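You operate a simulated robot arm through the tools that you are given. There is no shell and no other tool.

You run a simulated robot arm. Do the job below in one go: nothing can be reset, and whatever is moved stays where it is left.

JOB
Glue the Mathis sticker onto the oats board.
Fine: brush glue on the middle of the board first, then press the sticker on; rinse the brush and stand it in the water jar; close the glue tub; nothing smears the glue; the other board stays bare. A coat counts when it lies all over at full strength: go over it till it gets no stronger.

It is judged by the outcome, as a careful person would: the job done as asked, and still so three seconds after it is handed in. It fails if anything else is knocked over, pushed out of place, dropped, spilled or broken.

ROBOT AND FRAMES
A 7-joint arm with a two-finger parallel gripper, fixed in place. Base frame: the origin is at the foot of the arm, x ahead of it, y to its left, z up. Units: mm, degrees, N and s.
With the tool pointing down near the work surface it reaches from about 500 to 940 mm from the base axis. Its first joint turns from -166.0 to 166.0 degrees. Payload 3.91 kg.
The tool frame sits at the grasp point between the pads (the TCP): z along the fingers, y along the line on which they close. The tips reach 30 mm beyond it. The gripper opens to 110 mm. The fingers are 20 mm wide and 10 mm thick; the gripper's body (48 by 112 mm) begins 55 mm behind the TCP.
Orientation is told as [roll, pitch, yaw] about the base's x, y, z axes, in that order, counted from this pose: with the fingers straight down and closing along the base's y, the tool's x points along the base's -x, its y along +y and its z along -z.

CONTROLS
- The arm moves only by the tool play_rows. Its argument "plan" is a list of rows, each an object (a shift or turn left out is 0, a gripper value left out holds the last) with "dp": the shift along the tool's x, y, z in mm, a list of three; "rot": the turn, a rotation vector about the tool's x, y, z in degrees, a list of three; "gripper": the opening, from 0 (shut) to 1 (fully open). In form: [{"dp": [dx, dy, dz], "rot": [wx, wy, wz], "gripper": gripper}, ...]. A call has 1 to 20 rows; each row is the pose to reach, as a shift and turn from the pose commanded when the call began, along the tool's axes at that moment. A row lasts 0.2 s, in which the tool goes at most 50 mm and 8.6 degrees; a call with a longer step from one row to the next is refused whole, and so is a gripper value outside its range. Where a pose cannot be reached the arm comes as near as it can. A force on the tool above 40 N (or 10 N above the force at the start of the call, whichever is more), or a blocked arm, ends the call early, and 0.2 s more pass. The fingers move at their own pace (about 72 mm/s each) and stop on an object; they squeeze with about 23 N. The grip force told is the motor's: it shows also when the fingers shut on nothing. Time passes only in rows, and 0.2 s behind the last, so rows that repeat a pose let the fingers close. The reply holds the time, the measured pose of the TCP, the force on the tool along the base axes, the opening and the grip force, in the units named above and with some noise, with the torque about the TCP (base axes, N m) and any sound that the robot's microphone picked up.
- Cameras (640 x 400 px; columns grow to the right, rows downward): "scene" is fixed at [399.4, -650.5, 1641.6]; the picture's right is [0.92, -0.38, 0.00], its down [-0.24, -0.58, -0.78] and it looks along [0.30, 0.72, -0.62] (base axes); focal length 336 px, centre (320, 200). "wrist" rides on the gripper at [73, 17, -103] in the tool frame; the picture's right is [-0.23, 0.97, 0.00], its down [-0.76, -0.18, -0.62] and it looks along [-0.61, -0.14, 0.78] (tool axes); focal length 222 px, centre (320, 200). There is no depth. A picture from a camera that has moved, and an enlarged one, comes with that camera's place and axes in the base frame and with its lens.
- get_image(camera): a new picture of that camera. The clock stands still meanwhile.
- move_column(by): slides the trunk up (or, below 0, down) by that many mm; the arm rides with it, the base frame stays. It gives what a move gives, with no picture.
- close_up(camera, box): a new picture of the part [left, top, right, bottom] of that camera's present view, enlarged. The clock stands still meanwhile.
- finish_job(): hands the job in; it is judged then, once.

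Nothing tells you positions but the pictures and the camera data. Unless the task says otherwise, let go and move clear before handing in.

The tools are called after "Emit:" by a JSON object that holds its "method" and its "body". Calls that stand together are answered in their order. play_rows: Moves the arm, as the interface text tells. Its arguments: {"type":"object","properties":{"plan":{"type":"array","items":{"type":"object","properties":{"dp":{"type":"array","items":{"type":"number"}},"rot":{"type":"array","items":{"type":"number"}},"gripper":{"type":"number"}}}}},"required":["plan"]} The other tools are called the same way: move_column (by) slides the trunk up or down; get_image (camera) takes a picture; close_up (camera, box) takes an enlarged picture of a part of a camera's view; finish_job () hands the job in.

At the start:

```text
t: 0.0
eef_pos: [444.5, -184.0, 1289.4]
tcp_rot: [0.0, 0.1, -0.2]
force: [0.0, -0.2, -0.4]
ft_torque: [-0.02, 0.01, 0.02]
opening: 110.0
grasp_force: 0.1
trunk travel left (down, up): [-625.0, 57.0]
```

scene: 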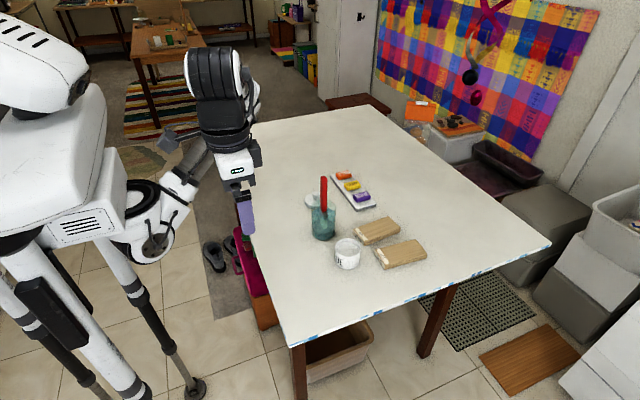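
wrist: 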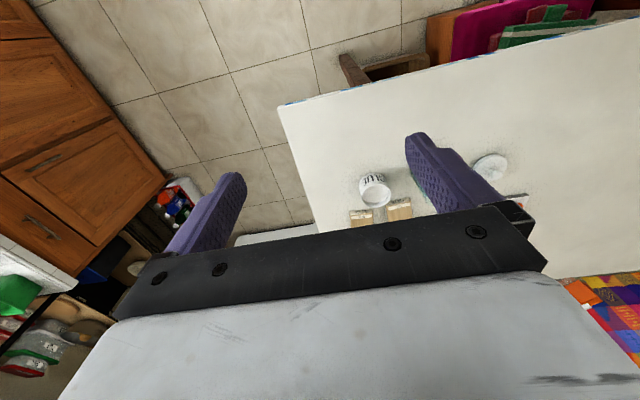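

I see a table with a jar holding a red brush, a white glue tub, two wooden boards, a lid, and a tray with three stickers. I'll look closer before moving.

Emit:
{"method": "close_up", "body": {"camera": "scene", "box": [290, 160, 450, 280]}}

Emit:
{"method": "close_up", "body": {"camera": "scene", "box": [325, 210, 435, 280]}}

Emit:
{"method": "close_up", "body": {"camera": "scene", "box": [295, 165, 385, 245]}}

Emit:
{"method": "close_up", "body": {"camera": "wrist", "box": [340, 120, 540, 240]}}

```text
3.33 times, centred on (370, 220) of scene
camera zoom: at [399.4, -650.5, 1641.6], right [0.92, -0.38, 0.0], down [-0.24, -0.58, -0.78], along [0.3, 0.72, -0.62], focal length 1121 px, centre (153, 133)
```

zoom: 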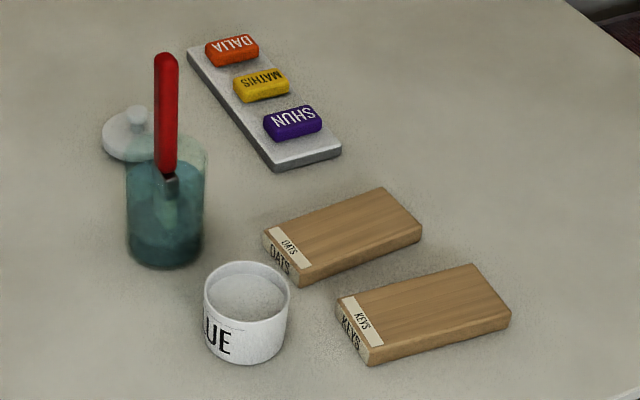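

```text
5.71 times, centred on (380, 245) of scene
camera zoom: at [399.4, -650.5, 1641.6], right [0.92, -0.38, 0.0], down [-0.24, -0.58, -0.78], along [0.3, 0.72, -0.62], focal length 1921 px, centre (-23, -57)
```

zoom: 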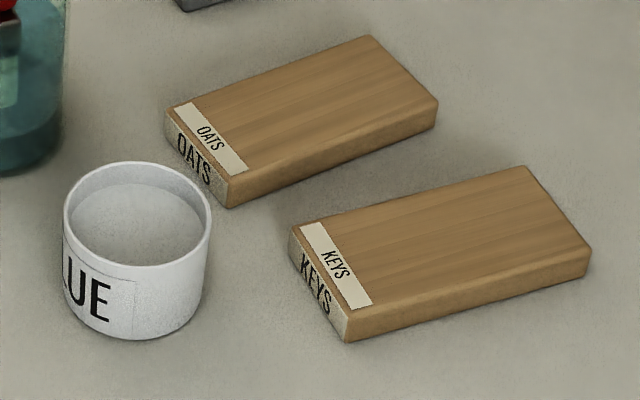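

```text
5.00 times, centred on (340, 205) of scene
camera zoom: at [399.4, -650.5, 1641.6], right [0.92, -0.38, 0.0], down [-0.24, -0.58, -0.78], along [0.3, 0.72, -0.62], focal length 1681 px, centre (220, 175)
```

zoom: 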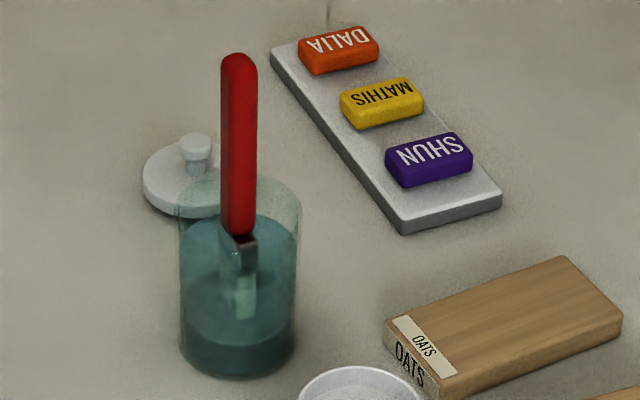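

```text
3.20 times, centred on (440, 180) of wrist
camera zoom: at [372.2, -167.7, 1391.2], right [0.23, 0.97, 0.0], down [0.76, -0.18, 0.62], along [0.61, -0.14, -0.78], focal length 711 px, centre (-64, 264)
```

zoom: 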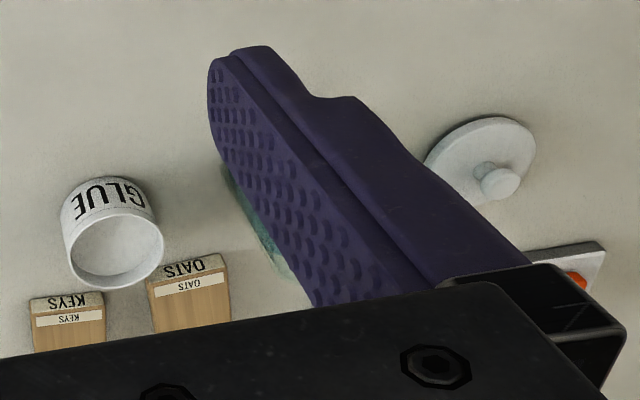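

The oats board is the one nearer the jar, the tub is at about (702, -114), the jar at about (681, 4), the lid at about (715, 153) and the Mathis sticker at about (856, 163). I'll move the hand above the work area to see it through the wrist camera.

Emit:
{"method": "play_rows", "body": {"plan": [{"dp": [-22, 26, -2]}, {"dp": [-44, 52, -4]}, {"dp": [-66, 78, -6]}, {"dp": [-88, 104, -8]}, {"dp": [-110, 130, -10]}, {"dp": [-132, 157, -10]}, {"dp": [-155, 184, -10]}, {"dp": [-155, 184, -10]}]}}

Emit:
{"method": "get_image", "body": {"camera": "wrist"}}

Emit:
{"method": "get_image", "body": {"camera": "scene"}}

```text
t: 1.8
eef_pos: [600.8, -0.9, 1297.4]
tcp_rot: [-0.1, -0.1, -0.1]
force: [-0.5, 0.6, 0.2]
ft_torque: [0.0, -0.04, -0.01]
opening: 110.1
grasp_force: 0.0
trunk travel left (down, up): [-625.0, 57.0]
```

```text
taken
camera wrist: at [527.6, 16.4, 1400.0], right [0.23, 0.97, 0.0], down [0.76, -0.18, 0.63], along [0.61, -0.14, -0.78], focal length 222 px, centre (320, 200)
```

wrist: 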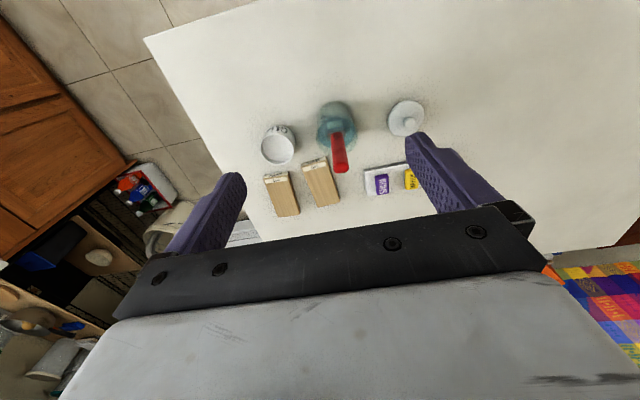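

```text
taken
```

scene: 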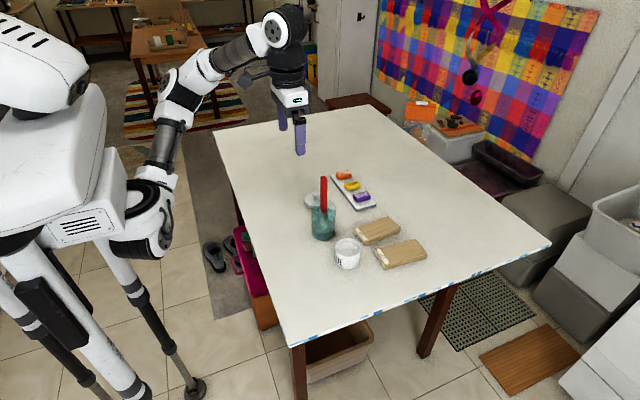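

Emit:
{"method": "close_up", "body": {"camera": "wrist", "box": [250, 90, 370, 165]}}

Emit:
{"method": "close_up", "body": {"camera": "wrist", "box": [300, 90, 440, 200]}}

Emit:
{"method": "close_up", "body": {"camera": "wrist", "box": [250, 140, 360, 220]}}

```text
5.33 times, centred on (310, 128) of wrist
camera zoom: at [527.6, 16.4, 1400.0], right [0.23, 0.97, 0.0], down [0.76, -0.18, 0.63], along [0.61, -0.14, -0.78], focal length 1185 px, centre (373, 587)
```

zoom: 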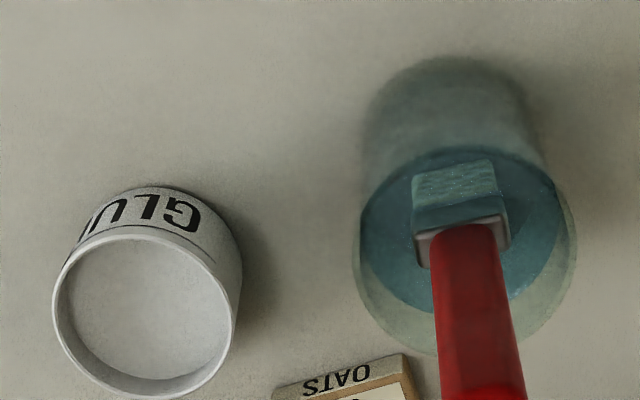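

```text
3.64 times, centred on (370, 145) of wrist
camera zoom: at [527.6, 16.4, 1400.0], right [0.23, 0.97, 0.0], down [0.76, -0.18, 0.63], along [0.61, -0.14, -0.78], focal length 808 px, centre (138, 400)
```

zoom: 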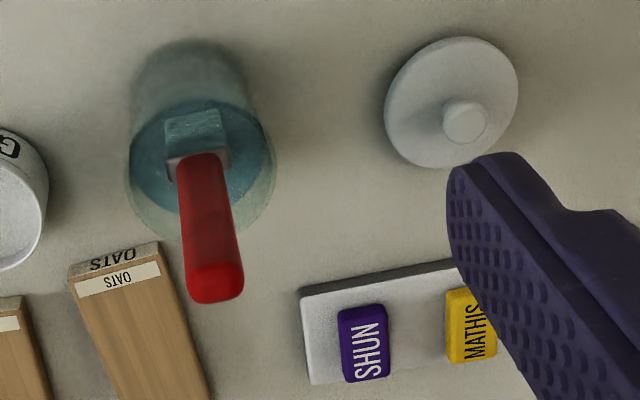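

```text
5.00 times, centred on (305, 180) of wrist
camera zoom: at [527.6, 16.4, 1400.0], right [0.23, 0.97, 0.0], down [0.76, -0.18, 0.63], along [0.61, -0.14, -0.78], focal length 1111 px, centre (395, 300)
```

zoom: 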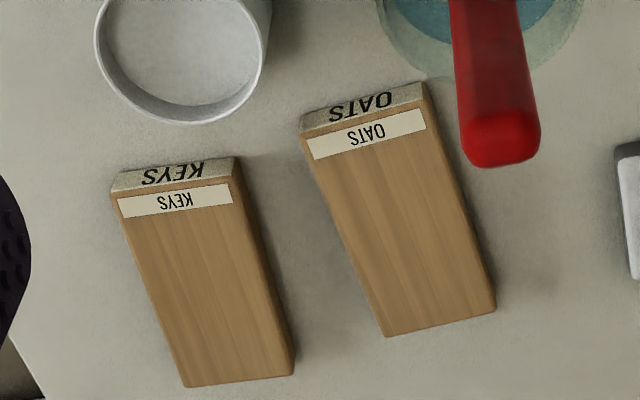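

I'm checking the camera calibration against the fingertips, whose place I know, before relying on triangulated positions.

Emit:
{"method": "close_up", "body": {"camera": "scene", "box": [260, 80, 330, 160]}}

Emit:
{"method": "close_up", "body": {"camera": "wrist", "box": [130, 110, 530, 280]}}

```text
5.00 times, centred on (295, 120) of scene
camera zoom: at [399.4, -650.5, 1641.6], right [0.92, -0.38, 0.0], down [-0.24, -0.58, -0.78], along [0.3, 0.72, -0.62], focal length 1681 px, centre (445, 600)
```

zoom: 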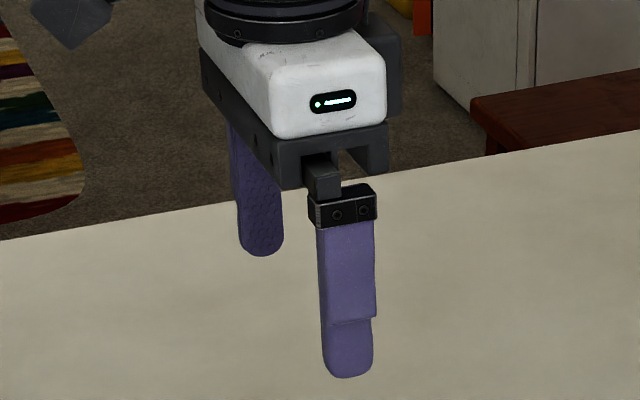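

```text
1.60 times, centred on (330, 195) of wrist
camera zoom: at [527.6, 16.4, 1400.0], right [0.23, 0.97, 0.0], down [0.76, -0.18, 0.63], along [0.61, -0.14, -0.78], focal length 355 px, centre (304, 208)
```

zoom: 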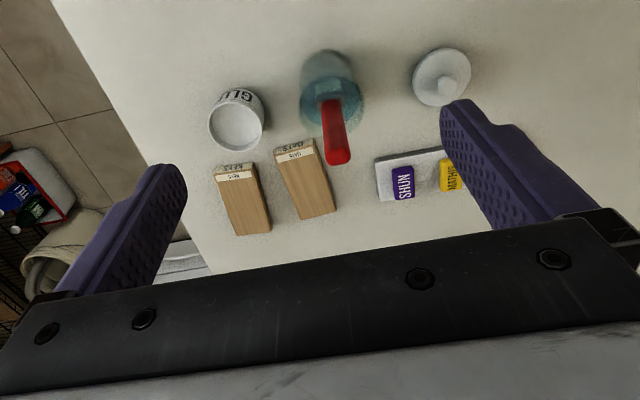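

With a small correction the two cameras agree: brush handle top near (687, 8, 1137), tub rim near z 987, table near z 940. The flat brush is wide along y, so I'll turn the hand 90° to grip its wide faces and look again.

Emit:
{"method": "play_rows", "body": {"plan": [{"rot": [0, 0, 8.2]}, {"rot": [0, 0, 16.4]}, {"rot": [0, 0, 24.6]}, {"rot": [0, 0, 32.8]}, {"rot": [0, 0, 41]}, {"rot": [0, 0, 49.2]}, {"rot": [0, 0, 57.4]}, {"rot": [0, 0, 65.6]}, {"rot": [0, 0, 73.8]}, {"rot": [0, 0, 82]}, {"rot": [0, 0, 90]}, {"rot": [0, 0, 90]}]}}

Emit:
{"method": "get_image", "body": {"camera": "wrist"}}

Emit:
{"method": "get_image", "body": {"camera": "scene"}}

```text
t: 4.4
eef_pos: [480.9, -110.7, 1230.9]
tcp_rot: [0.2, -0.1, -90.1]
force: [-0.4, 0.0, 0.1]
ft_torque: [0.01, 0.0, -0.01]
opening: 109.9
grasp_force: 0.0
out of reach, approached as far as the arm can: row 6, 7, 8, 9, 10, 11, 12
trunk travel left (down, up): [-625.0, 57.0]
```

```text
taken
camera wrist: at [497.9, -39.5, 1332.9], right [0.97, -0.23, 0.0], down [-0.18, -0.76, 0.62], along [-0.14, -0.61, -0.78], focal length 222 px, centre (320, 200)
```

wrist: 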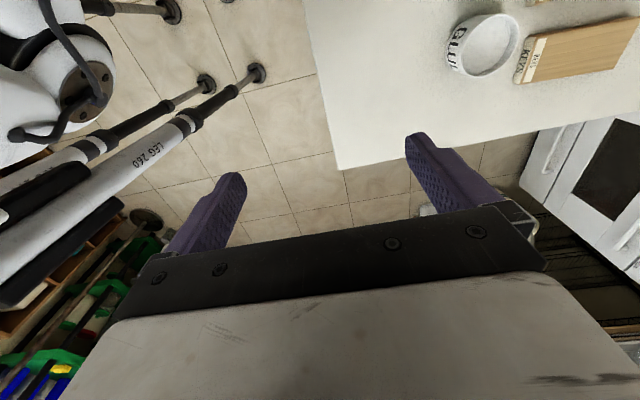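

```text
taken
```

scene: 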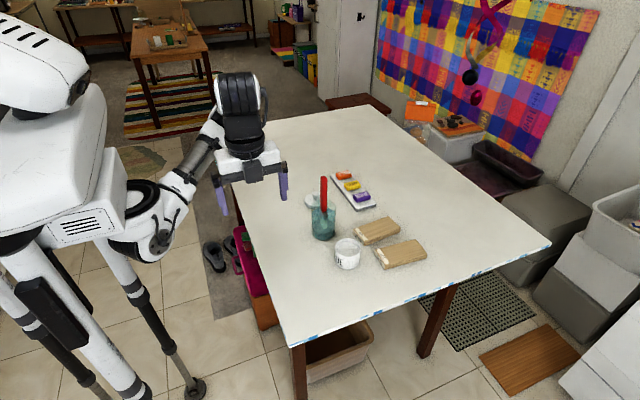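

The arm reached yaw -90° but fell short in position, so reach is limited at this height. I'll test a small move to learn what the command is measured from and whether a lower height helps.

Emit:
{"method": "play_rows", "body": {"plan": [{"dp": [0, 0, 20]}, {"dp": [0, 0, 40]}, {"dp": [0, 0, 40]}]}}

```text
t: 5.2
eef_pos: [481.4, -111.9, 1189.9]
tcp_rot: [0.0, -0.1, -90.1]
force: [0.2, 0.4, -0.2]
ft_torque: [-0.01, 0.02, 0.0]
opening: 110.0
grasp_force: 0.0
trunk travel left (down, up): [-625.0, 57.0]
```

The command follows the actual pose. I'll try moving forward at this lower height with the same yaw.

Emit:
{"method": "play_rows", "body": {"plan": [{"dp": [20, 30, 0]}, {"dp": [40, 60, 0]}, {"dp": [60, 90, 0]}, {"dp": [80, 120, 0]}, {"dp": [80, 120, 0]}]}}

```text
t: 6.4
eef_pos: [506.2, -105.6, 1168.3]
tcp_rot: [0.1, -0.1, -89.9]
force: [0.2, 0.8, -0.3]
ft_torque: [0.01, -0.03, 0.01]
opening: 109.9
grasp_force: 0.1
out of reach, approached as far as the arm can: row 1, 2, 3, 4, 5
trunk travel left (down, up): [-625.0, 57.0]
```

Yaw -90° is blocked out there, so I'll turn back through 0 and try the other side.

Emit:
{"method": "play_rows", "body": {"plan": [{"rot": [0, 0, -8.2], "dp": [0, 0, -10]}, {"rot": [0, 0, -16.4], "dp": [0, 0, -20]}, {"rot": [0, 0, -24.6], "dp": [10, 10, -30]}, {"rot": [0, 0, -32.8], "dp": [20, 20, -40]}, {"rot": [0, 0, -41], "dp": [30, 30, -40]}, {"rot": [0, 0, -49.2], "dp": [40, 40, -40]}, {"rot": [0, 0, -57.4], "dp": [50, 50, -40]}, {"rot": [0, 0, -65.6], "dp": [65, 65, -40]}, {"rot": [0, 0, -73.8], "dp": [80, 80, -40]}, {"rot": [0, 0, -82], "dp": [95, 94, -40]}, {"rot": [0, 0, -90], "dp": [105, 94, -40]}, {"rot": [0, 0, -90], "dp": [105, 94, -40]}]}}

Emit:
{"method": "play_rows", "body": {"plan": [{"rot": [0, 0, -8.2]}, {"rot": [0, 0, -16.4]}, {"rot": [0, 0, -24.6]}, {"rot": [0, 0, -32.8]}, {"rot": [0, 0, -41]}, {"rot": [0, 0, -49.2]}, {"rot": [0, 0, -57.4]}, {"rot": [0, 0, -65.6]}, {"rot": [0, 0, -73.8]}, {"rot": [0, 0, -82]}, {"rot": [0, 0, -90]}, {"rot": [0, 0, -90]}]}}

```text
t: 9.0
eef_pos: [600.6, -0.3, 1205.3]
tcp_rot: [0.1, 0.0, 0.0]
force: [-0.4, -0.4, 0.2]
ft_torque: [-0.01, -0.03, 0.01]
opening: 109.9
grasp_force: 0.0
trunk travel left (down, up): [-625.0, 57.0]
```

```text
t: 11.6
eef_pos: [601.1, -0.9, 1206.0]
tcp_rot: [0.0, -0.1, 89.9]
force: [0.7, 0.7, 0.0]
ft_torque: [-0.02, 0.01, 0.0]
opening: 110.0
grasp_force: 0.0
trunk travel left (down, up): [-625.0, 57.0]
```

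Yaw +90° works here. I'll look from this pose.

Emit:
{"method": "get_image", "body": {"camera": "wrist"}}

Emit:
{"method": "get_image", "body": {"camera": "scene"}}

```text
taken
camera wrist: at [583.8, -74.5, 1308.2], right [-0.97, 0.23, 0.0], down [0.18, 0.76, 0.62], along [0.14, 0.61, -0.78], focal length 222 px, centre (320, 200)
```

wrist: 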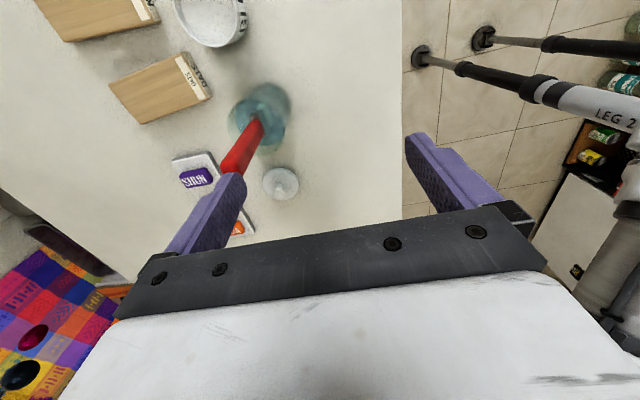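

```text
taken
```

scene: 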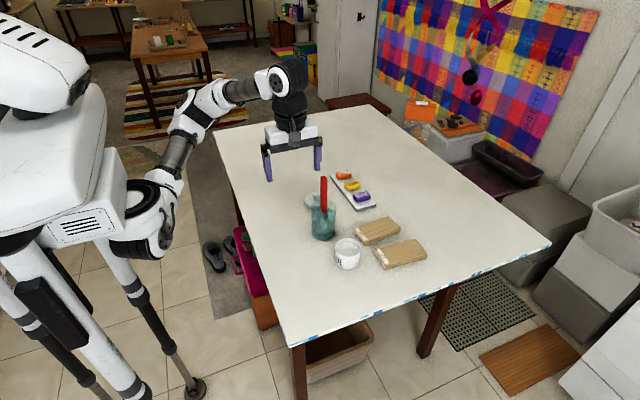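

I'll move above the brush at this yaw to check reach and see the handle from above.

Emit:
{"method": "play_rows", "body": {"plan": [{"dp": [-3, -28, -7]}, {"dp": [-6, -57, -14]}, {"dp": [-9, -86, -19]}, {"dp": [-9, -86, -19]}]}}

Emit:
{"method": "get_image", "body": {"camera": "wrist"}}

Emit:
{"method": "close_up", "body": {"camera": "wrist", "box": [270, 60, 410, 200]}}

Emit:
{"method": "close_up", "body": {"camera": "scene", "box": [280, 110, 380, 250]}}

```text
t: 12.6
eef_pos: [686.8, 6.5, 1225.2]
tcp_rot: [-0.1, 0.0, 89.9]
force: [-0.1, -0.5, 0.2]
ft_torque: [0.0, 0.0, 0.01]
opening: 110.1
grasp_force: 0.1
trunk travel left (down, up): [-625.0, 57.0]
```

```text
taken
camera wrist: at [669.8, -66.3, 1327.0], right [-0.97, 0.23, 0.0], down [0.18, 0.76, 0.62], along [0.14, 0.61, -0.78], focal length 222 px, centre (320, 200)
```

wrist: 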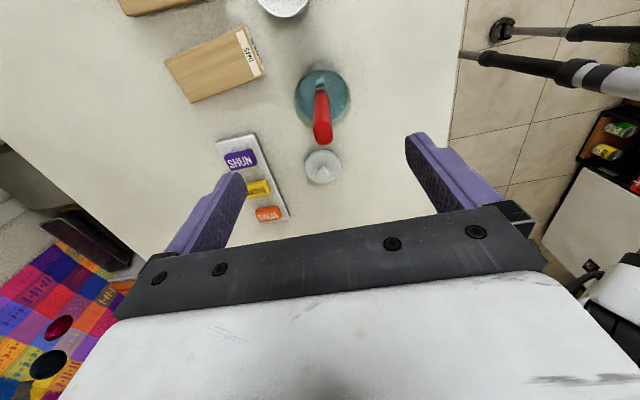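

```text
2.86 times, centred on (340, 130) of wrist
camera zoom: at [669.8, -66.3, 1327.0], right [-0.97, 0.23, 0.0], down [0.18, 0.76, 0.62], along [0.14, 0.61, -0.78], focal length 635 px, centre (263, 400)
```

zoom: 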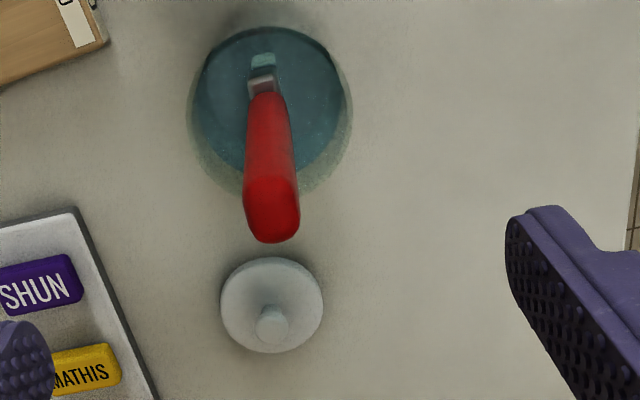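

```text
2.86 times, centred on (330, 180) of scene
camera zoom: at [399.4, -650.5, 1641.6], right [0.92, -0.38, 0.0], down [-0.24, -0.58, -0.78], along [0.3, 0.72, -0.62], focal length 961 px, centre (291, 257)
```

zoom: 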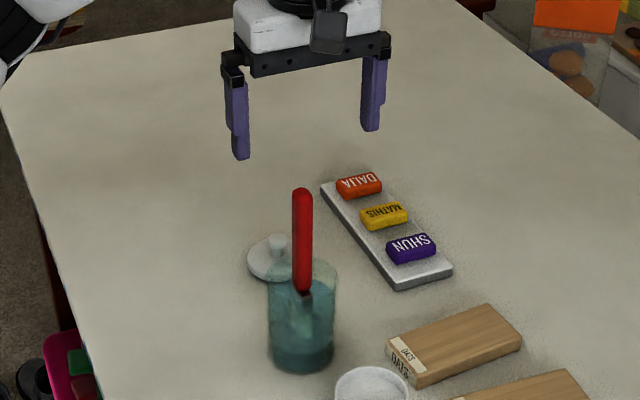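

The brush stands about upright at (686, 9), with the handle from roughly z 1030 to 1137 and 18 mm thick along x. Before gripping it, I'll check reach over the oats board at this yaw and get a close look at the board.

Emit:
{"method": "play_rows", "body": {"plan": [{"dp": [12, -37, 0]}, {"dp": [24, -74, 0]}, {"dp": [36, -110, 0]}, {"dp": [48, -147, 30]}, {"dp": [60, -183, 60]}, {"dp": [60, -183, 95]}, {"dp": [60, -183, 95]}]}}

Emit:
{"method": "get_image", "body": {"camera": "wrist"}}

```text
t: 14.2
eef_pos: [870.5, -52.2, 1129.6]
tcp_rot: [0.0, 0.0, 89.9]
force: [0.2, 0.4, 0.3]
ft_torque: [-0.02, 0.0, 0.02]
opening: 109.7
grasp_force: 0.1
trunk travel left (down, up): [-625.0, 57.0]
```

```text
taken
camera wrist: at [853.7, -126.0, 1232.6], right [-0.97, 0.23, 0.0], down [0.18, 0.76, 0.62], along [0.14, 0.61, -0.78], focal length 222 px, centre (320, 200)
```

wrist: 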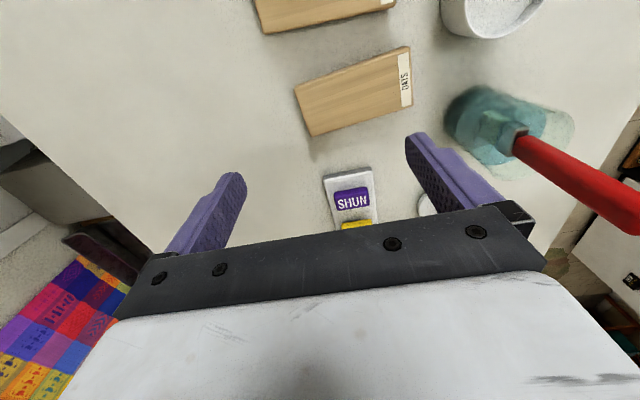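

Emit:
{"method": "close_up", "body": {"camera": "wrist", "box": [250, 0, 450, 150]}}

Emit:
{"method": "close_up", "body": {"camera": "wrist", "box": [430, 0, 640, 180]}}

Emit:
{"method": "close_up", "body": {"camera": "scene", "box": [325, 210, 435, 280]}}

```text
2.67 times, centred on (350, 75) of wrist
camera zoom: at [853.7, -126.0, 1232.6], right [-0.97, 0.23, 0.0], down [0.18, 0.76, 0.62], along [0.14, 0.61, -0.78], focal length 592 px, centre (240, 533)
```

zoom: 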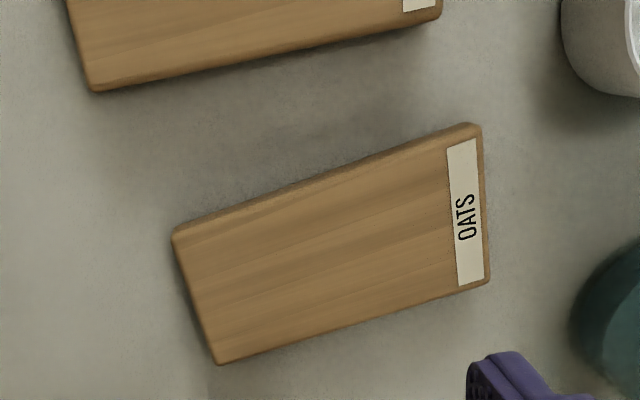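

```text
2.22 times, centred on (535, 90) of wrist
camera zoom: at [853.7, -126.0, 1232.6], right [-0.97, 0.23, 0.0], down [0.18, 0.76, 0.62], along [0.14, 0.61, -0.78], focal length 494 px, centre (-158, 444)
```

zoom: 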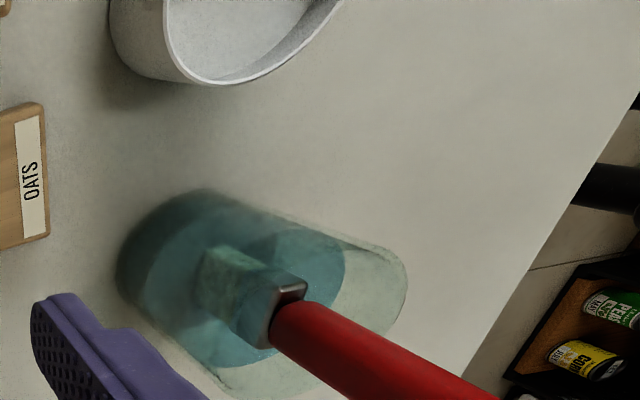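

```text
5.71 times, centred on (380, 245) of scene
camera zoom: at [399.4, -650.5, 1641.6], right [0.92, -0.38, 0.0], down [-0.24, -0.58, -0.78], along [0.3, 0.72, -0.62], focal length 1921 px, centre (-23, -57)
```

zoom: 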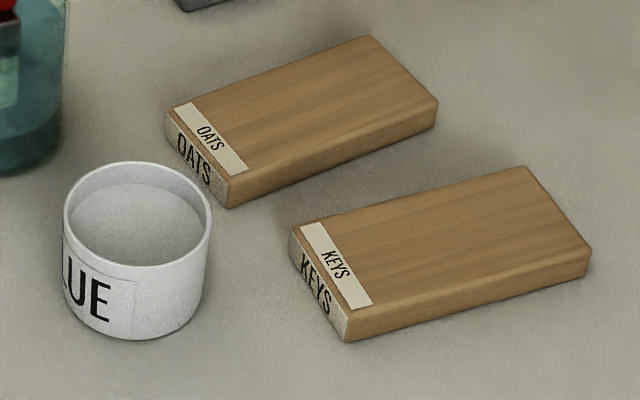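

The board's top centre is near (831, -52), turned about 4°, and reach is fine. To pin down the table height I'll touch the bare table with closed fingertips between the board and the sticker tray.

Emit:
{"method": "play_rows", "body": {"plan": [{"dp": [-25, 7, 0], "gripper": 0}, {"dp": [-50, 14, 0], "gripper": 0}, {"dp": [-70, 20, 0], "gripper": 0}, {"dp": [-70, 20, 40], "gripper": 0}, {"dp": [-70, 20, 80], "gripper": 0}, {"dp": [-70, 20, 120], "gripper": 0}, {"dp": [-70, 20, 120], "gripper": 0}]}}

Emit:
{"method": "get_image", "body": {"camera": "wrist"}}

Emit:
{"method": "close_up", "body": {"camera": "scene", "box": [330, 130, 450, 250]}}

```text
t: 15.8
eef_pos: [850.0, 17.9, 1010.1]
tcp_rot: [-0.2, 0.0, 89.9]
force: [0.4, 0.5, -0.9]
ft_torque: [0.02, -0.02, -0.01]
opening: 0.3
grasp_force: 23.4
trunk travel left (down, up): [-625.0, 57.0]
```

```text
taken
camera wrist: at [833.3, -55.2, 1111.9], right [-0.97, 0.23, 0.0], down [0.18, 0.76, 0.62], along [0.14, 0.61, -0.78], focal length 222 px, centre (320, 200)
```

wrist: 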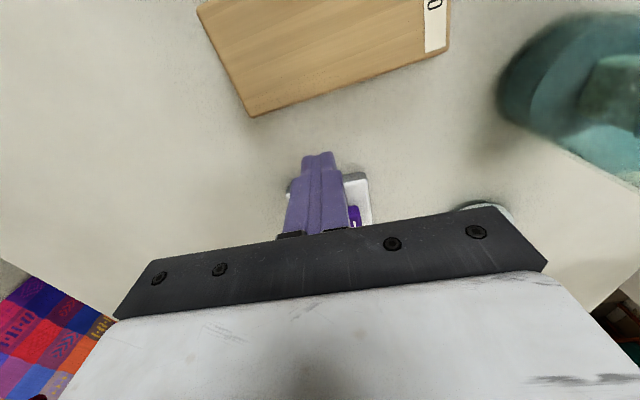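

```text
3.33 times, centred on (390, 190) of scene
camera zoom: at [399.4, -650.5, 1641.6], right [0.92, -0.38, 0.0], down [-0.24, -0.58, -0.78], along [0.3, 0.72, -0.62], focal length 1121 px, centre (87, 233)
```

zoom: 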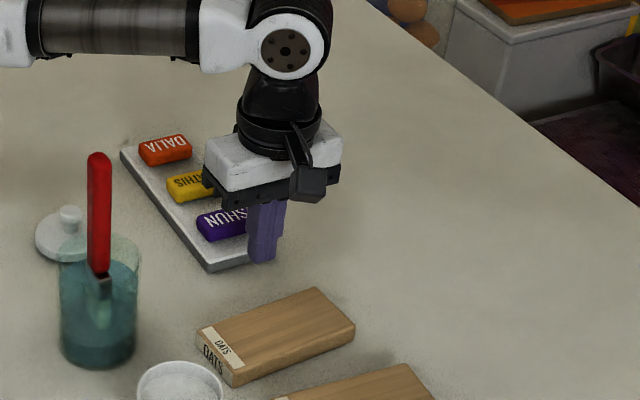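

Emit:
{"method": "play_rows", "body": {"plan": [{"dp": [0, 0, 10]}, {"dp": [0, 0, 20]}, {"dp": [0, 0, 26]}, {"dp": [0, 0, 30]}, {"dp": [0, 0, 32]}, {"dp": [0, 0, 34]}, {"dp": [0, 0, 35]}, {"dp": [0, 0, 35]}]}}

Emit:
{"method": "play_rows", "body": {"plan": [{"dp": [0, 0, 1]}, {"dp": [0, 0, 2]}, {"dp": [0, 0, 3]}, {"dp": [0, 0, 3]}]}}

```text
t: 17.6
eef_pos: [850.5, 17.1, 975.2]
tcp_rot: [0.1, 0.0, 89.9]
force: [0.0, 0.7, 0.0]
ft_torque: [0.02, -0.02, 0.02]
opening: 0.0
grasp_force: 23.5
trunk travel left (down, up): [-625.0, 57.0]
```

```text
t: 18.6
eef_pos: [850.1, 16.0, 972.5]
tcp_rot: [0.1, 0.1, 89.8]
force: [-0.7, 1.2, 0.5]
ft_torque: [-0.02, -0.02, 0.0]
opening: 0.0
grasp_force: 22.9
trunk travel left (down, up): [-625.0, 57.0]
```

Emit:
{"method": "play_rows", "body": {"plan": [{"dp": [0, 0, 1]}, {"dp": [0, 0, 2]}, {"dp": [0, 0, 3]}, {"dp": [0, 0, 3]}]}}

Emit:
{"method": "close_up", "body": {"camera": "scene", "box": [360, 180, 420, 230]}}

```text
t: 19.6
eef_pos: [850.0, 17.4, 969.5]
tcp_rot: [-0.1, 0.0, 89.9]
force: [0.0, -0.2, 3.7]
ft_torque: [0.07, 0.01, 0.04]
opening: 0.0
grasp_force: 23.1
trunk travel left (down, up): [-625.0, 57.0]
```

```text
8.00 times, centred on (390, 205) of scene
camera zoom: at [399.4, -650.5, 1641.6], right [0.92, -0.38, 0.0], down [-0.24, -0.58, -0.78], along [0.3, 0.72, -0.62], focal length 2690 px, centre (-240, 160)
```

zoom: 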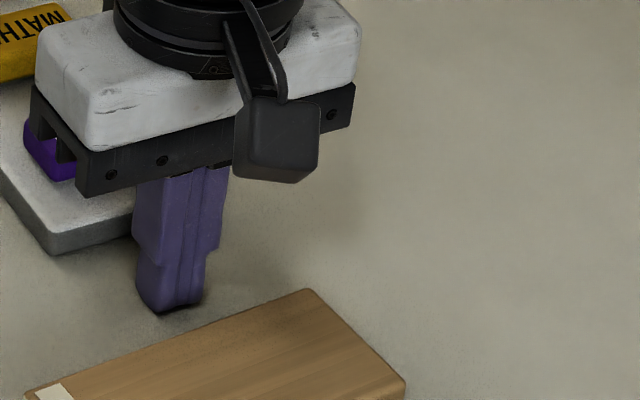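

Contact came at TCP z 969.5, so the table is at z 940 and the board's top is near z 960. Next I'll rise, go above the brush and open the fingers.

Emit:
{"method": "play_rows", "body": {"plan": [{"dp": [0, 0, -45]}, {"dp": [0, 0, -92]}, {"dp": [0, 0, -140]}, {"dp": [0, 0, -188]}, {"dp": [0, 0, -236]}, {"dp": [2, 25, -256]}, {"dp": [4, 65, -256], "gripper": 0.6}, {"dp": [6, 110, -256], "gripper": 0.6}, {"dp": [8, 150, -256], "gripper": 0.6}, {"dp": [8.7, 164.5, -256], "gripper": 0.6}, {"dp": [8.7, 164.5, -256], "gripper": 0.6}]}}

Emit:
{"method": "get_image", "body": {"camera": "wrist"}}

Emit:
{"method": "close_up", "body": {"camera": "wrist", "box": [280, 70, 360, 190]}}

```text
t: 22.0
eef_pos: [684.8, 9.4, 1224.7]
tcp_rot: [0.0, 0.0, 89.9]
force: [0.1, 0.5, 0.6]
ft_torque: [-0.02, -0.03, 0.02]
opening: 66.1
grasp_force: 0.1
trunk travel left (down, up): [-625.0, 57.0]
```

```text
taken
camera wrist: at [667.9, -64.9, 1327.2], right [-0.97, 0.23, 0.0], down [0.18, 0.76, 0.62], along [0.14, 0.61, -0.78], focal length 222 px, centre (320, 200)
```

wrist: 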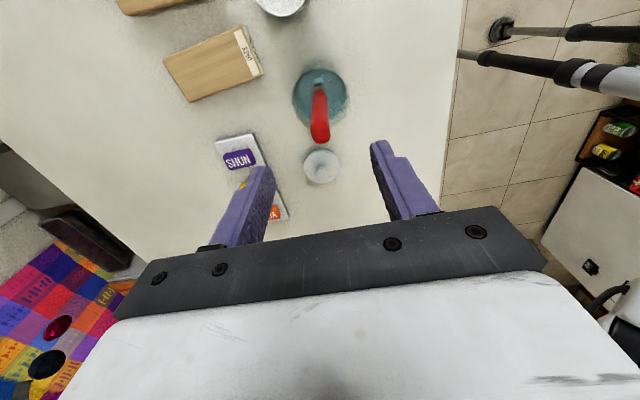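

```text
3.33 times, centred on (320, 130) of wrist
camera zoom: at [667.9, -64.9, 1327.2], right [-0.97, 0.23, 0.0], down [0.18, 0.76, 0.62], along [0.14, 0.61, -0.78], focal length 740 px, centre (320, 433)
```

zoom: 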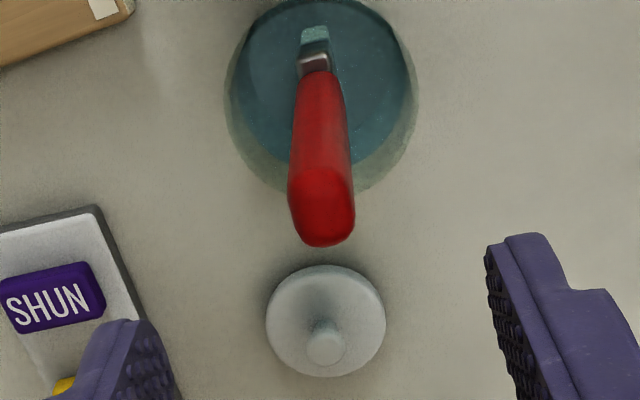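

The hand is centred over the handle to within about 1 mm. I'll go down to z ≈ 1103 and close on it.

Emit:
{"method": "play_rows", "body": {"plan": [{"dp": [0, 0, 30]}, {"dp": [0, 0, 60]}, {"dp": [0, 0, 90]}, {"dp": [0, 0, 110]}, {"dp": [0, 0, 122]}, {"dp": [0, 0, 122]}]}}

Emit:
{"method": "get_image", "body": {"camera": "wrist"}}

Emit:
{"method": "close_up", "body": {"camera": "scene", "box": [280, 120, 380, 250]}}

```text
t: 23.4
eef_pos: [684.4, 7.3, 1102.9]
tcp_rot: [0.0, 0.1, 90.0]
force: [0.3, 0.5, -0.1]
ft_torque: [-0.03, 0.03, -0.02]
opening: 66.2
grasp_force: 0.1
trunk travel left (down, up): [-625.0, 57.0]
```

```text
taken
camera wrist: at [668.0, -65.2, 1205.3], right [-0.97, 0.23, 0.0], down [0.18, 0.76, 0.62], along [0.14, 0.61, -0.78], focal length 222 px, centre (320, 200)
```

wrist: 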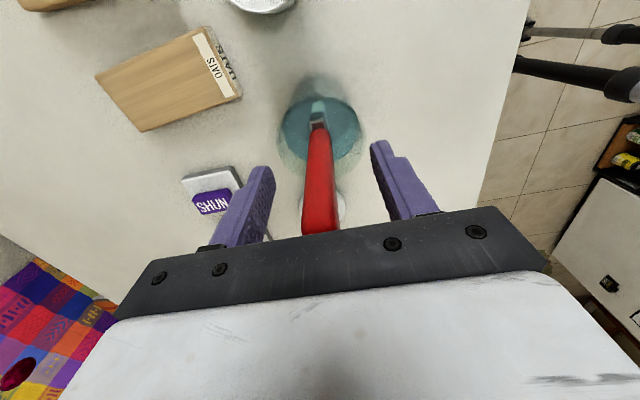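

```text
3.08 times, centred on (330, 185) of scene
camera zoom: at [399.4, -650.5, 1641.6], right [0.92, -0.38, 0.0], down [-0.24, -0.58, -0.78], along [0.3, 0.72, -0.62], focal length 1035 px, centre (289, 246)
```

zoom: 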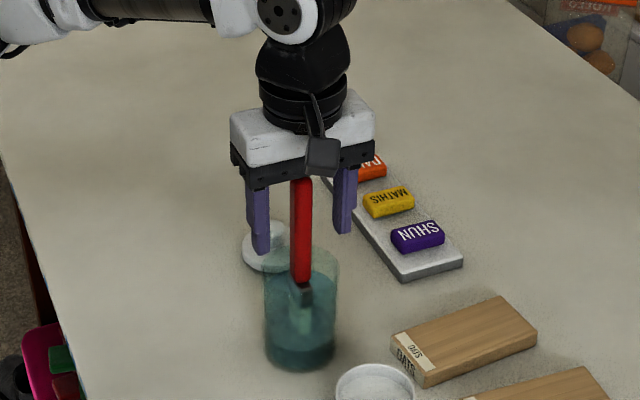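

Emit:
{"method": "play_rows", "body": {"plan": [{"dp": [0, 0, 0], "gripper": 0}, {"dp": [0, 0, 0], "gripper": 0}, {"dp": [0, 0, 0], "gripper": 0}, {"dp": [0, 0, 0], "gripper": 0}, {"dp": [0, 0, 0], "gripper": 0}]}}

Emit:
{"method": "get_image", "body": {"camera": "wrist"}}

Emit:
{"method": "close_up", "body": {"camera": "scene", "box": [280, 120, 380, 250]}}

```text
t: 24.6
eef_pos: [686.3, 6.8, 1103.6]
tcp_rot: [0.0, 0.0, 89.8]
force: [0.5, 0.1, -0.4]
ft_torque: [0.02, 0.01, -0.02]
opening: 16.7
grasp_force: 22.8
trunk travel left (down, up): [-625.0, 57.0]
```

```text
taken
camera wrist: at [668.0, -65.2, 1205.5], right [-0.97, 0.23, 0.0], down [0.18, 0.76, 0.62], along [0.14, 0.61, -0.78], focal length 222 px, centre (320, 200)
```

wrist: 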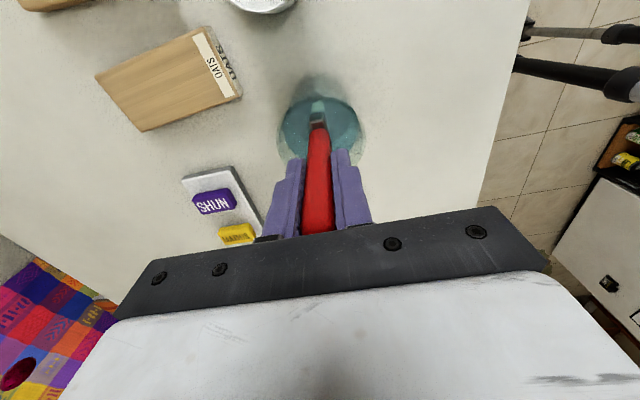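

```text
3.08 times, centred on (330, 185) of scene
camera zoom: at [399.4, -650.5, 1641.6], right [0.92, -0.38, 0.0], down [-0.24, -0.58, -0.78], along [0.3, 0.72, -0.62], focal length 1035 px, centre (289, 246)
```

zoom: 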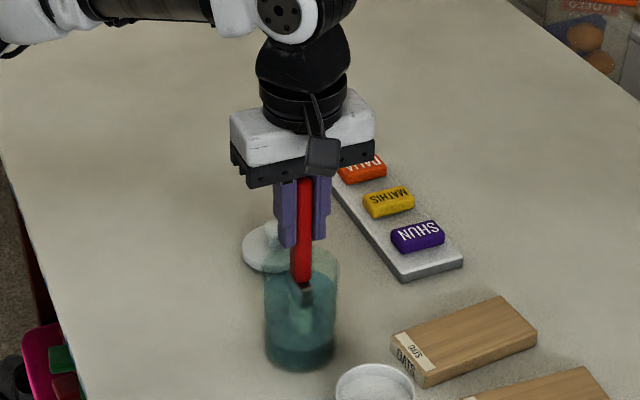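

The handle is gripped. I'll lift the brush straight up out of the jar.

Emit:
{"method": "play_rows", "body": {"plan": [{"dp": [0, 0, -15], "gripper": 0}, {"dp": [0, 0, -35]}, {"dp": [0, 0, -55]}, {"dp": [0, 0, -75]}, {"dp": [0, 0, -95]}, {"dp": [0, 0, -112]}, {"dp": [0, 0, -122]}, {"dp": [0, 0, -122]}, {"dp": [0, 0, -122]}]}}

Emit:
{"method": "get_image", "body": {"camera": "wrist"}}

Emit:
{"method": "close_up", "body": {"camera": "scene", "box": [280, 110, 380, 250]}}

```text
t: 26.6
eef_pos: [685.7, 8.6, 1225.4]
tcp_rot: [0.0, 0.1, 89.9]
force: [-0.6, 1.0, -0.2]
ft_torque: [-0.01, -0.02, -0.02]
opening: 16.5
grasp_force: 23.1
trunk travel left (down, up): [-625.0, 57.0]
```

```text
taken
camera wrist: at [668.1, -64.4, 1327.5], right [-0.97, 0.23, 0.0], down [0.18, 0.76, 0.62], along [0.14, 0.61, -0.78], focal length 222 px, centre (320, 200)
```

wrist: 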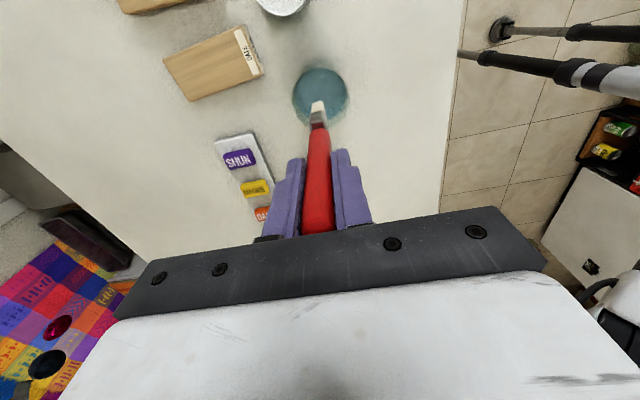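

```text
2.86 times, centred on (330, 180) of scene
camera zoom: at [399.4, -650.5, 1641.6], right [0.92, -0.38, 0.0], down [-0.24, -0.58, -0.78], along [0.3, 0.72, -0.62], focal length 961 px, centre (291, 257)
```

zoom: 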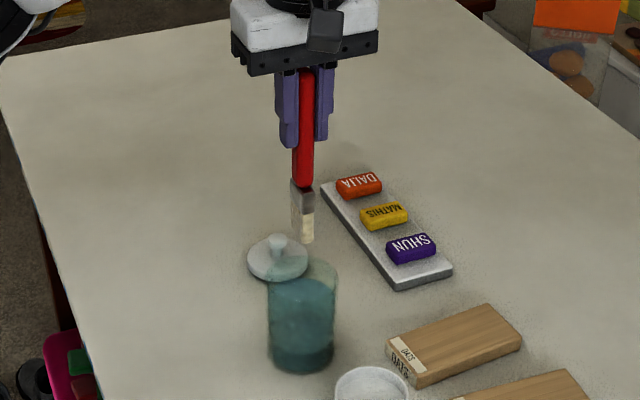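

Emit:
{"method": "close_up", "body": {"camera": "wrist", "box": [280, 60, 360, 160]}}

Emit:
{"method": "close_up", "body": {"camera": "scene", "box": [310, 160, 345, 245]}}

```text
4.00 times, centred on (320, 110) of wrist
camera zoom: at [668.1, -64.4, 1327.5], right [-0.97, 0.23, 0.0], down [0.18, 0.76, 0.62], along [0.14, 0.61, -0.78], focal length 888 px, centre (320, 560)
```

zoom: 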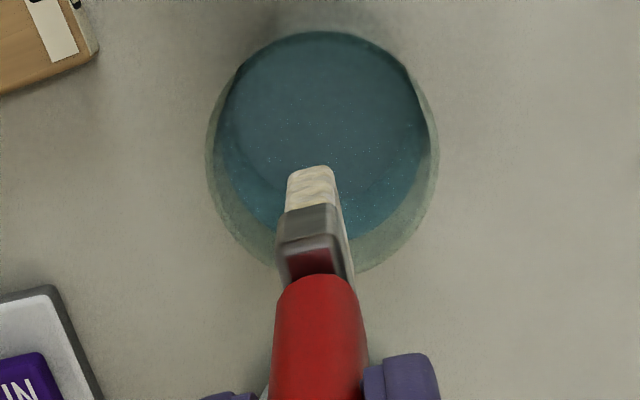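

```text
4.71 times, centred on (328, 202) of scene
camera zoom: at [399.4, -650.5, 1641.6], right [0.92, -0.38, 0.0], down [-0.24, -0.58, -0.78], along [0.3, 0.72, -0.62], focal length 1582 px, centre (285, 188)
```

zoom: 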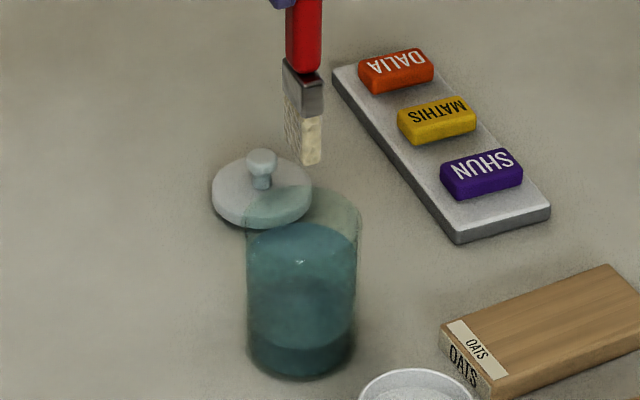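

The brush hangs straight, its tip about 134 mm below the TCP. I'll carry it high to above the glue tub and check alignment there.

Emit:
{"method": "play_rows", "body": {"plan": [{"dp": [20, -3, 0]}, {"dp": [45, -6, 0]}, {"dp": [70, -10, 0]}, {"dp": [95, -14, 0]}, {"dp": [115, -17, 0]}, {"dp": [122.6, -18, 0]}, {"dp": [122.6, -18, 20]}, {"dp": [122.6, -18, 40]}, {"dp": [122.6, -18, 50]}, {"dp": [122.6, -18, 50]}]}}

Emit:
{"method": "get_image", "body": {"camera": "wrist"}}

Emit:
{"method": "close_up", "body": {"camera": "scene", "box": [310, 160, 400, 280]}}

Emit:
{"method": "close_up", "body": {"camera": "wrist", "box": [280, 60, 360, 160]}}

```text
t: 28.8
eef_pos: [704.0, -112.5, 1174.0]
tcp_rot: [0.0, 0.1, 89.9]
force: [0.2, -0.6, -0.1]
ft_torque: [-0.01, 0.01, 0.01]
opening: 16.6
grasp_force: 23.0
trunk travel left (down, up): [-625.0, 57.0]
```

```text
taken
camera wrist: at [686.2, -186.9, 1277.1], right [-0.97, 0.23, 0.0], down [0.18, 0.76, 0.62], along [0.14, 0.61, -0.78], focal length 222 px, centre (320, 200)
```

wrist: 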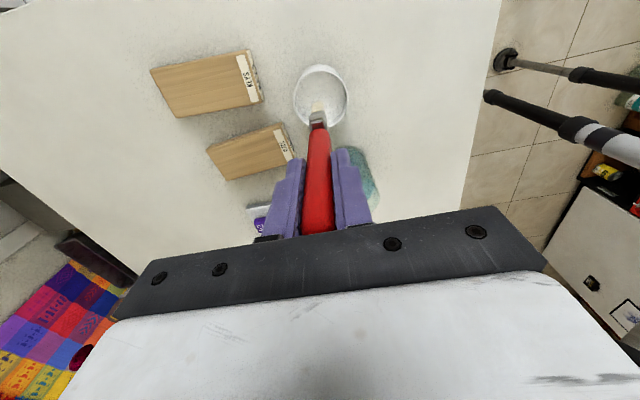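

```text
3.33 times, centred on (355, 220) of scene
camera zoom: at [399.4, -650.5, 1641.6], right [0.92, -0.38, 0.0], down [-0.24, -0.58, -0.78], along [0.3, 0.72, -0.62], focal length 1121 px, centre (203, 133)
```

zoom: 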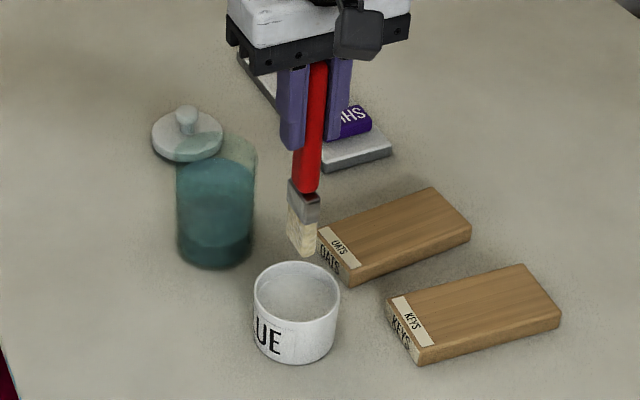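

```text
4.00 times, centred on (320, 110) of wrist
camera zoom: at [686.2, -186.9, 1277.1], right [-0.97, 0.23, 0.0], down [0.18, 0.76, 0.62], along [0.14, 0.61, -0.78], focal length 888 px, centre (320, 560)
```

zoom: 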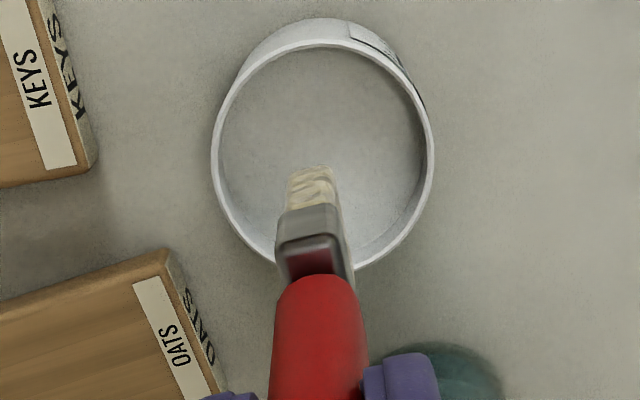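

Emit:
{"method": "close_up", "body": {"camera": "scene", "box": [325, 225, 370, 275]}}

Emit:
{"method": "close_up", "body": {"camera": "wrist", "box": [290, 60, 350, 130]}}

```text
8.00 times, centred on (348, 250) of scene
camera zoom: at [399.4, -650.5, 1641.6], right [0.92, -0.38, 0.0], down [-0.24, -0.58, -0.78], along [0.3, 0.72, -0.62], focal length 2690 px, centre (100, -200)
```

zoom: 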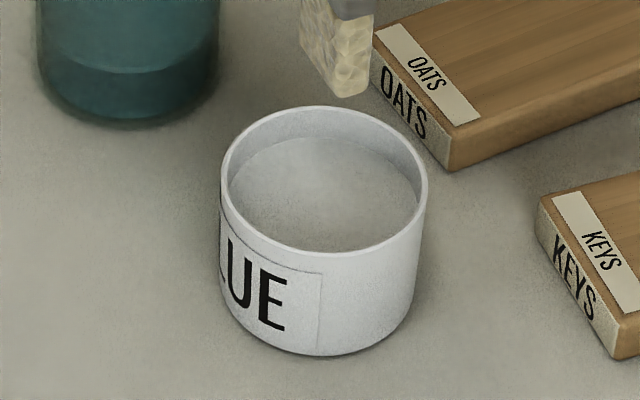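

```text
5.71 times, centred on (320, 95) of wrist
camera zoom: at [686.2, -186.9, 1277.1], right [-0.97, 0.23, 0.0], down [0.18, 0.76, 0.62], along [0.14, 0.61, -0.78], focal length 1269 px, centre (320, 800)
```

zoom: 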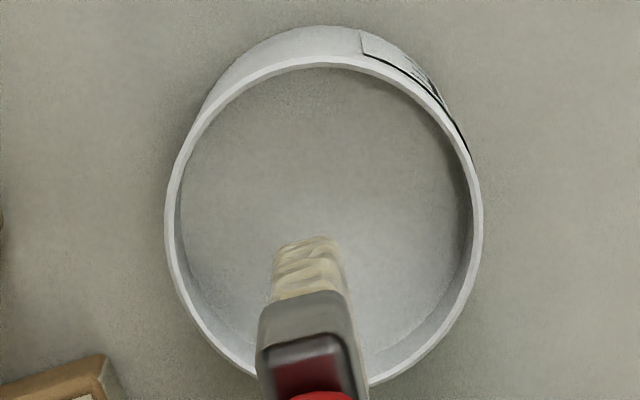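

The tub is centred under the brush and the glue surface sits about 11 mm below the rim. I'll lower the bristles gently into the glue, stir slightly and lift.

Emit:
{"method": "play_rows", "body": {"plan": [{"dp": [1, 1, 20]}, {"dp": [2, 1.5, 40]}, {"dp": [2, 1.5, 55]}, {"dp": [2, 1.5, 64]}, {"dp": [2, 1.5, 70]}, {"dp": [2, 1.5, 75]}, {"dp": [2, 1.5, 76]}]}}

Emit:
{"method": "close_up", "body": {"camera": "scene", "box": [325, 205, 370, 275]}}

Emit:
{"method": "close_up", "body": {"camera": "wrist", "box": [280, 40, 380, 160]}}

```text
t: 30.4
eef_pos: [701.6, -115.1, 1100.2]
tcp_rot: [-0.2, 0.1, 89.9]
force: [-0.2, -0.8, 19.1]
ft_torque: [-0.04, 0.06, -0.08]
opening: 16.9
grasp_force: 23.0
trunk travel left (down, up): [-625.0, 57.0]
```

```text
5.71 times, centred on (348, 240) of scene
camera zoom: at [399.4, -650.5, 1641.6], right [0.92, -0.38, 0.0], down [-0.24, -0.58, -0.78], along [0.3, 0.72, -0.62], focal length 1921 px, centre (163, -29)
```

zoom: 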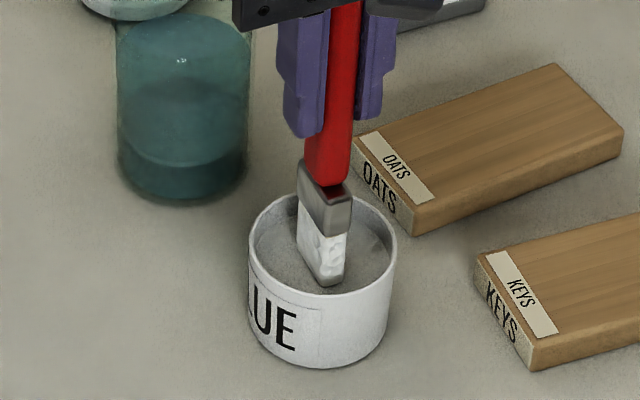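

```text
3.33 times, centred on (330, 100) of wrist
camera zoom: at [683.6, -188.2, 1203.1], right [-0.97, 0.23, 0.0], down [0.18, 0.76, 0.62], along [0.14, 0.61, -0.78], focal length 740 px, centre (287, 533)
```

zoom: 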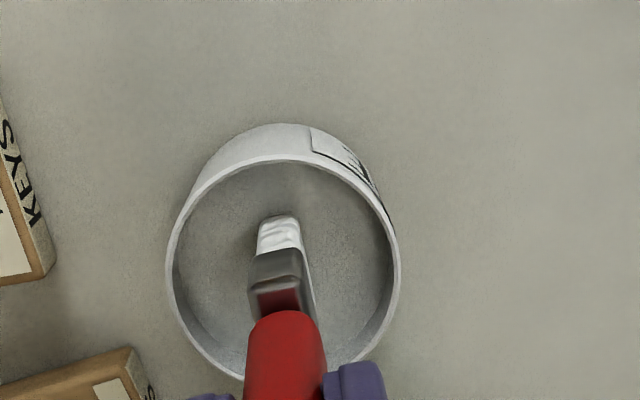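

The bristles met something firm in the tub (19 N) and now look white and loaded. I'll ease off, stir lightly and lift to inspect them.

Emit:
{"method": "play_rows", "body": {"plan": [{"dp": [0, 0, -2]}, {"dp": [4, 3, -2]}, {"dp": [0, 5, -2]}, {"dp": [-4, 0, -2]}, {"dp": [0, -4, -2]}, {"dp": [0, 0, -1.5]}, {"dp": [0, 0, -10]}, {"dp": [0, 0, -25]}, {"dp": [0, 0, -40]}, {"dp": [0, 0, -40]}, {"dp": [0, 0, -40]}]}}

Emit:
{"method": "close_up", "body": {"camera": "scene", "box": [325, 205, 370, 275]}}

Emit:
{"method": "close_up", "body": {"camera": "wrist", "box": [280, 40, 380, 160]}}

```text
t: 32.8
eef_pos: [700.7, -115.8, 1138.7]
tcp_rot: [-0.1, 0.0, 89.8]
force: [0.3, 0.2, -0.1]
ft_torque: [-0.02, -0.03, -0.02]
opening: 16.8
grasp_force: 23.2
trunk travel left (down, up): [-625.0, 57.0]
```

```text
5.71 times, centred on (348, 240) of scene
camera zoom: at [399.4, -650.5, 1641.6], right [0.92, -0.38, 0.0], down [-0.24, -0.58, -0.78], along [0.3, 0.72, -0.62], focal length 1921 px, centre (163, -29)
```

zoom: 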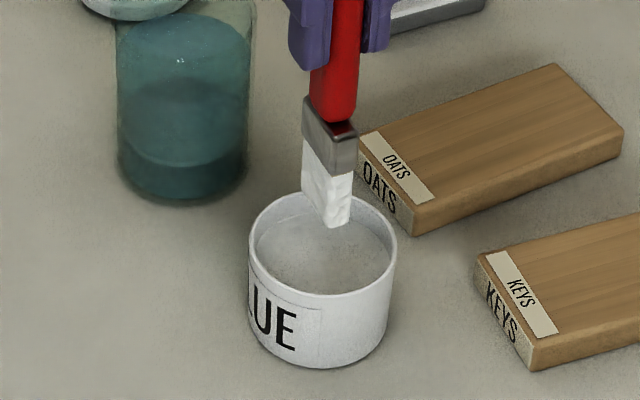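

```text
3.33 times, centred on (330, 100) of wrist
camera zoom: at [684.5, -188.5, 1241.5], right [-0.97, 0.23, 0.0], down [0.18, 0.76, 0.62], along [0.14, 0.61, -0.78], focal length 740 px, centre (287, 533)
```

zoom: 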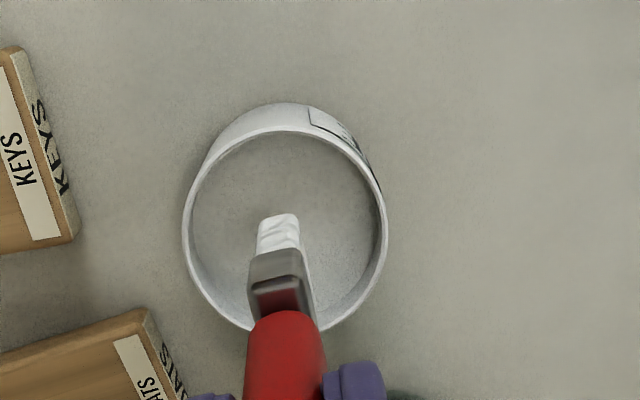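

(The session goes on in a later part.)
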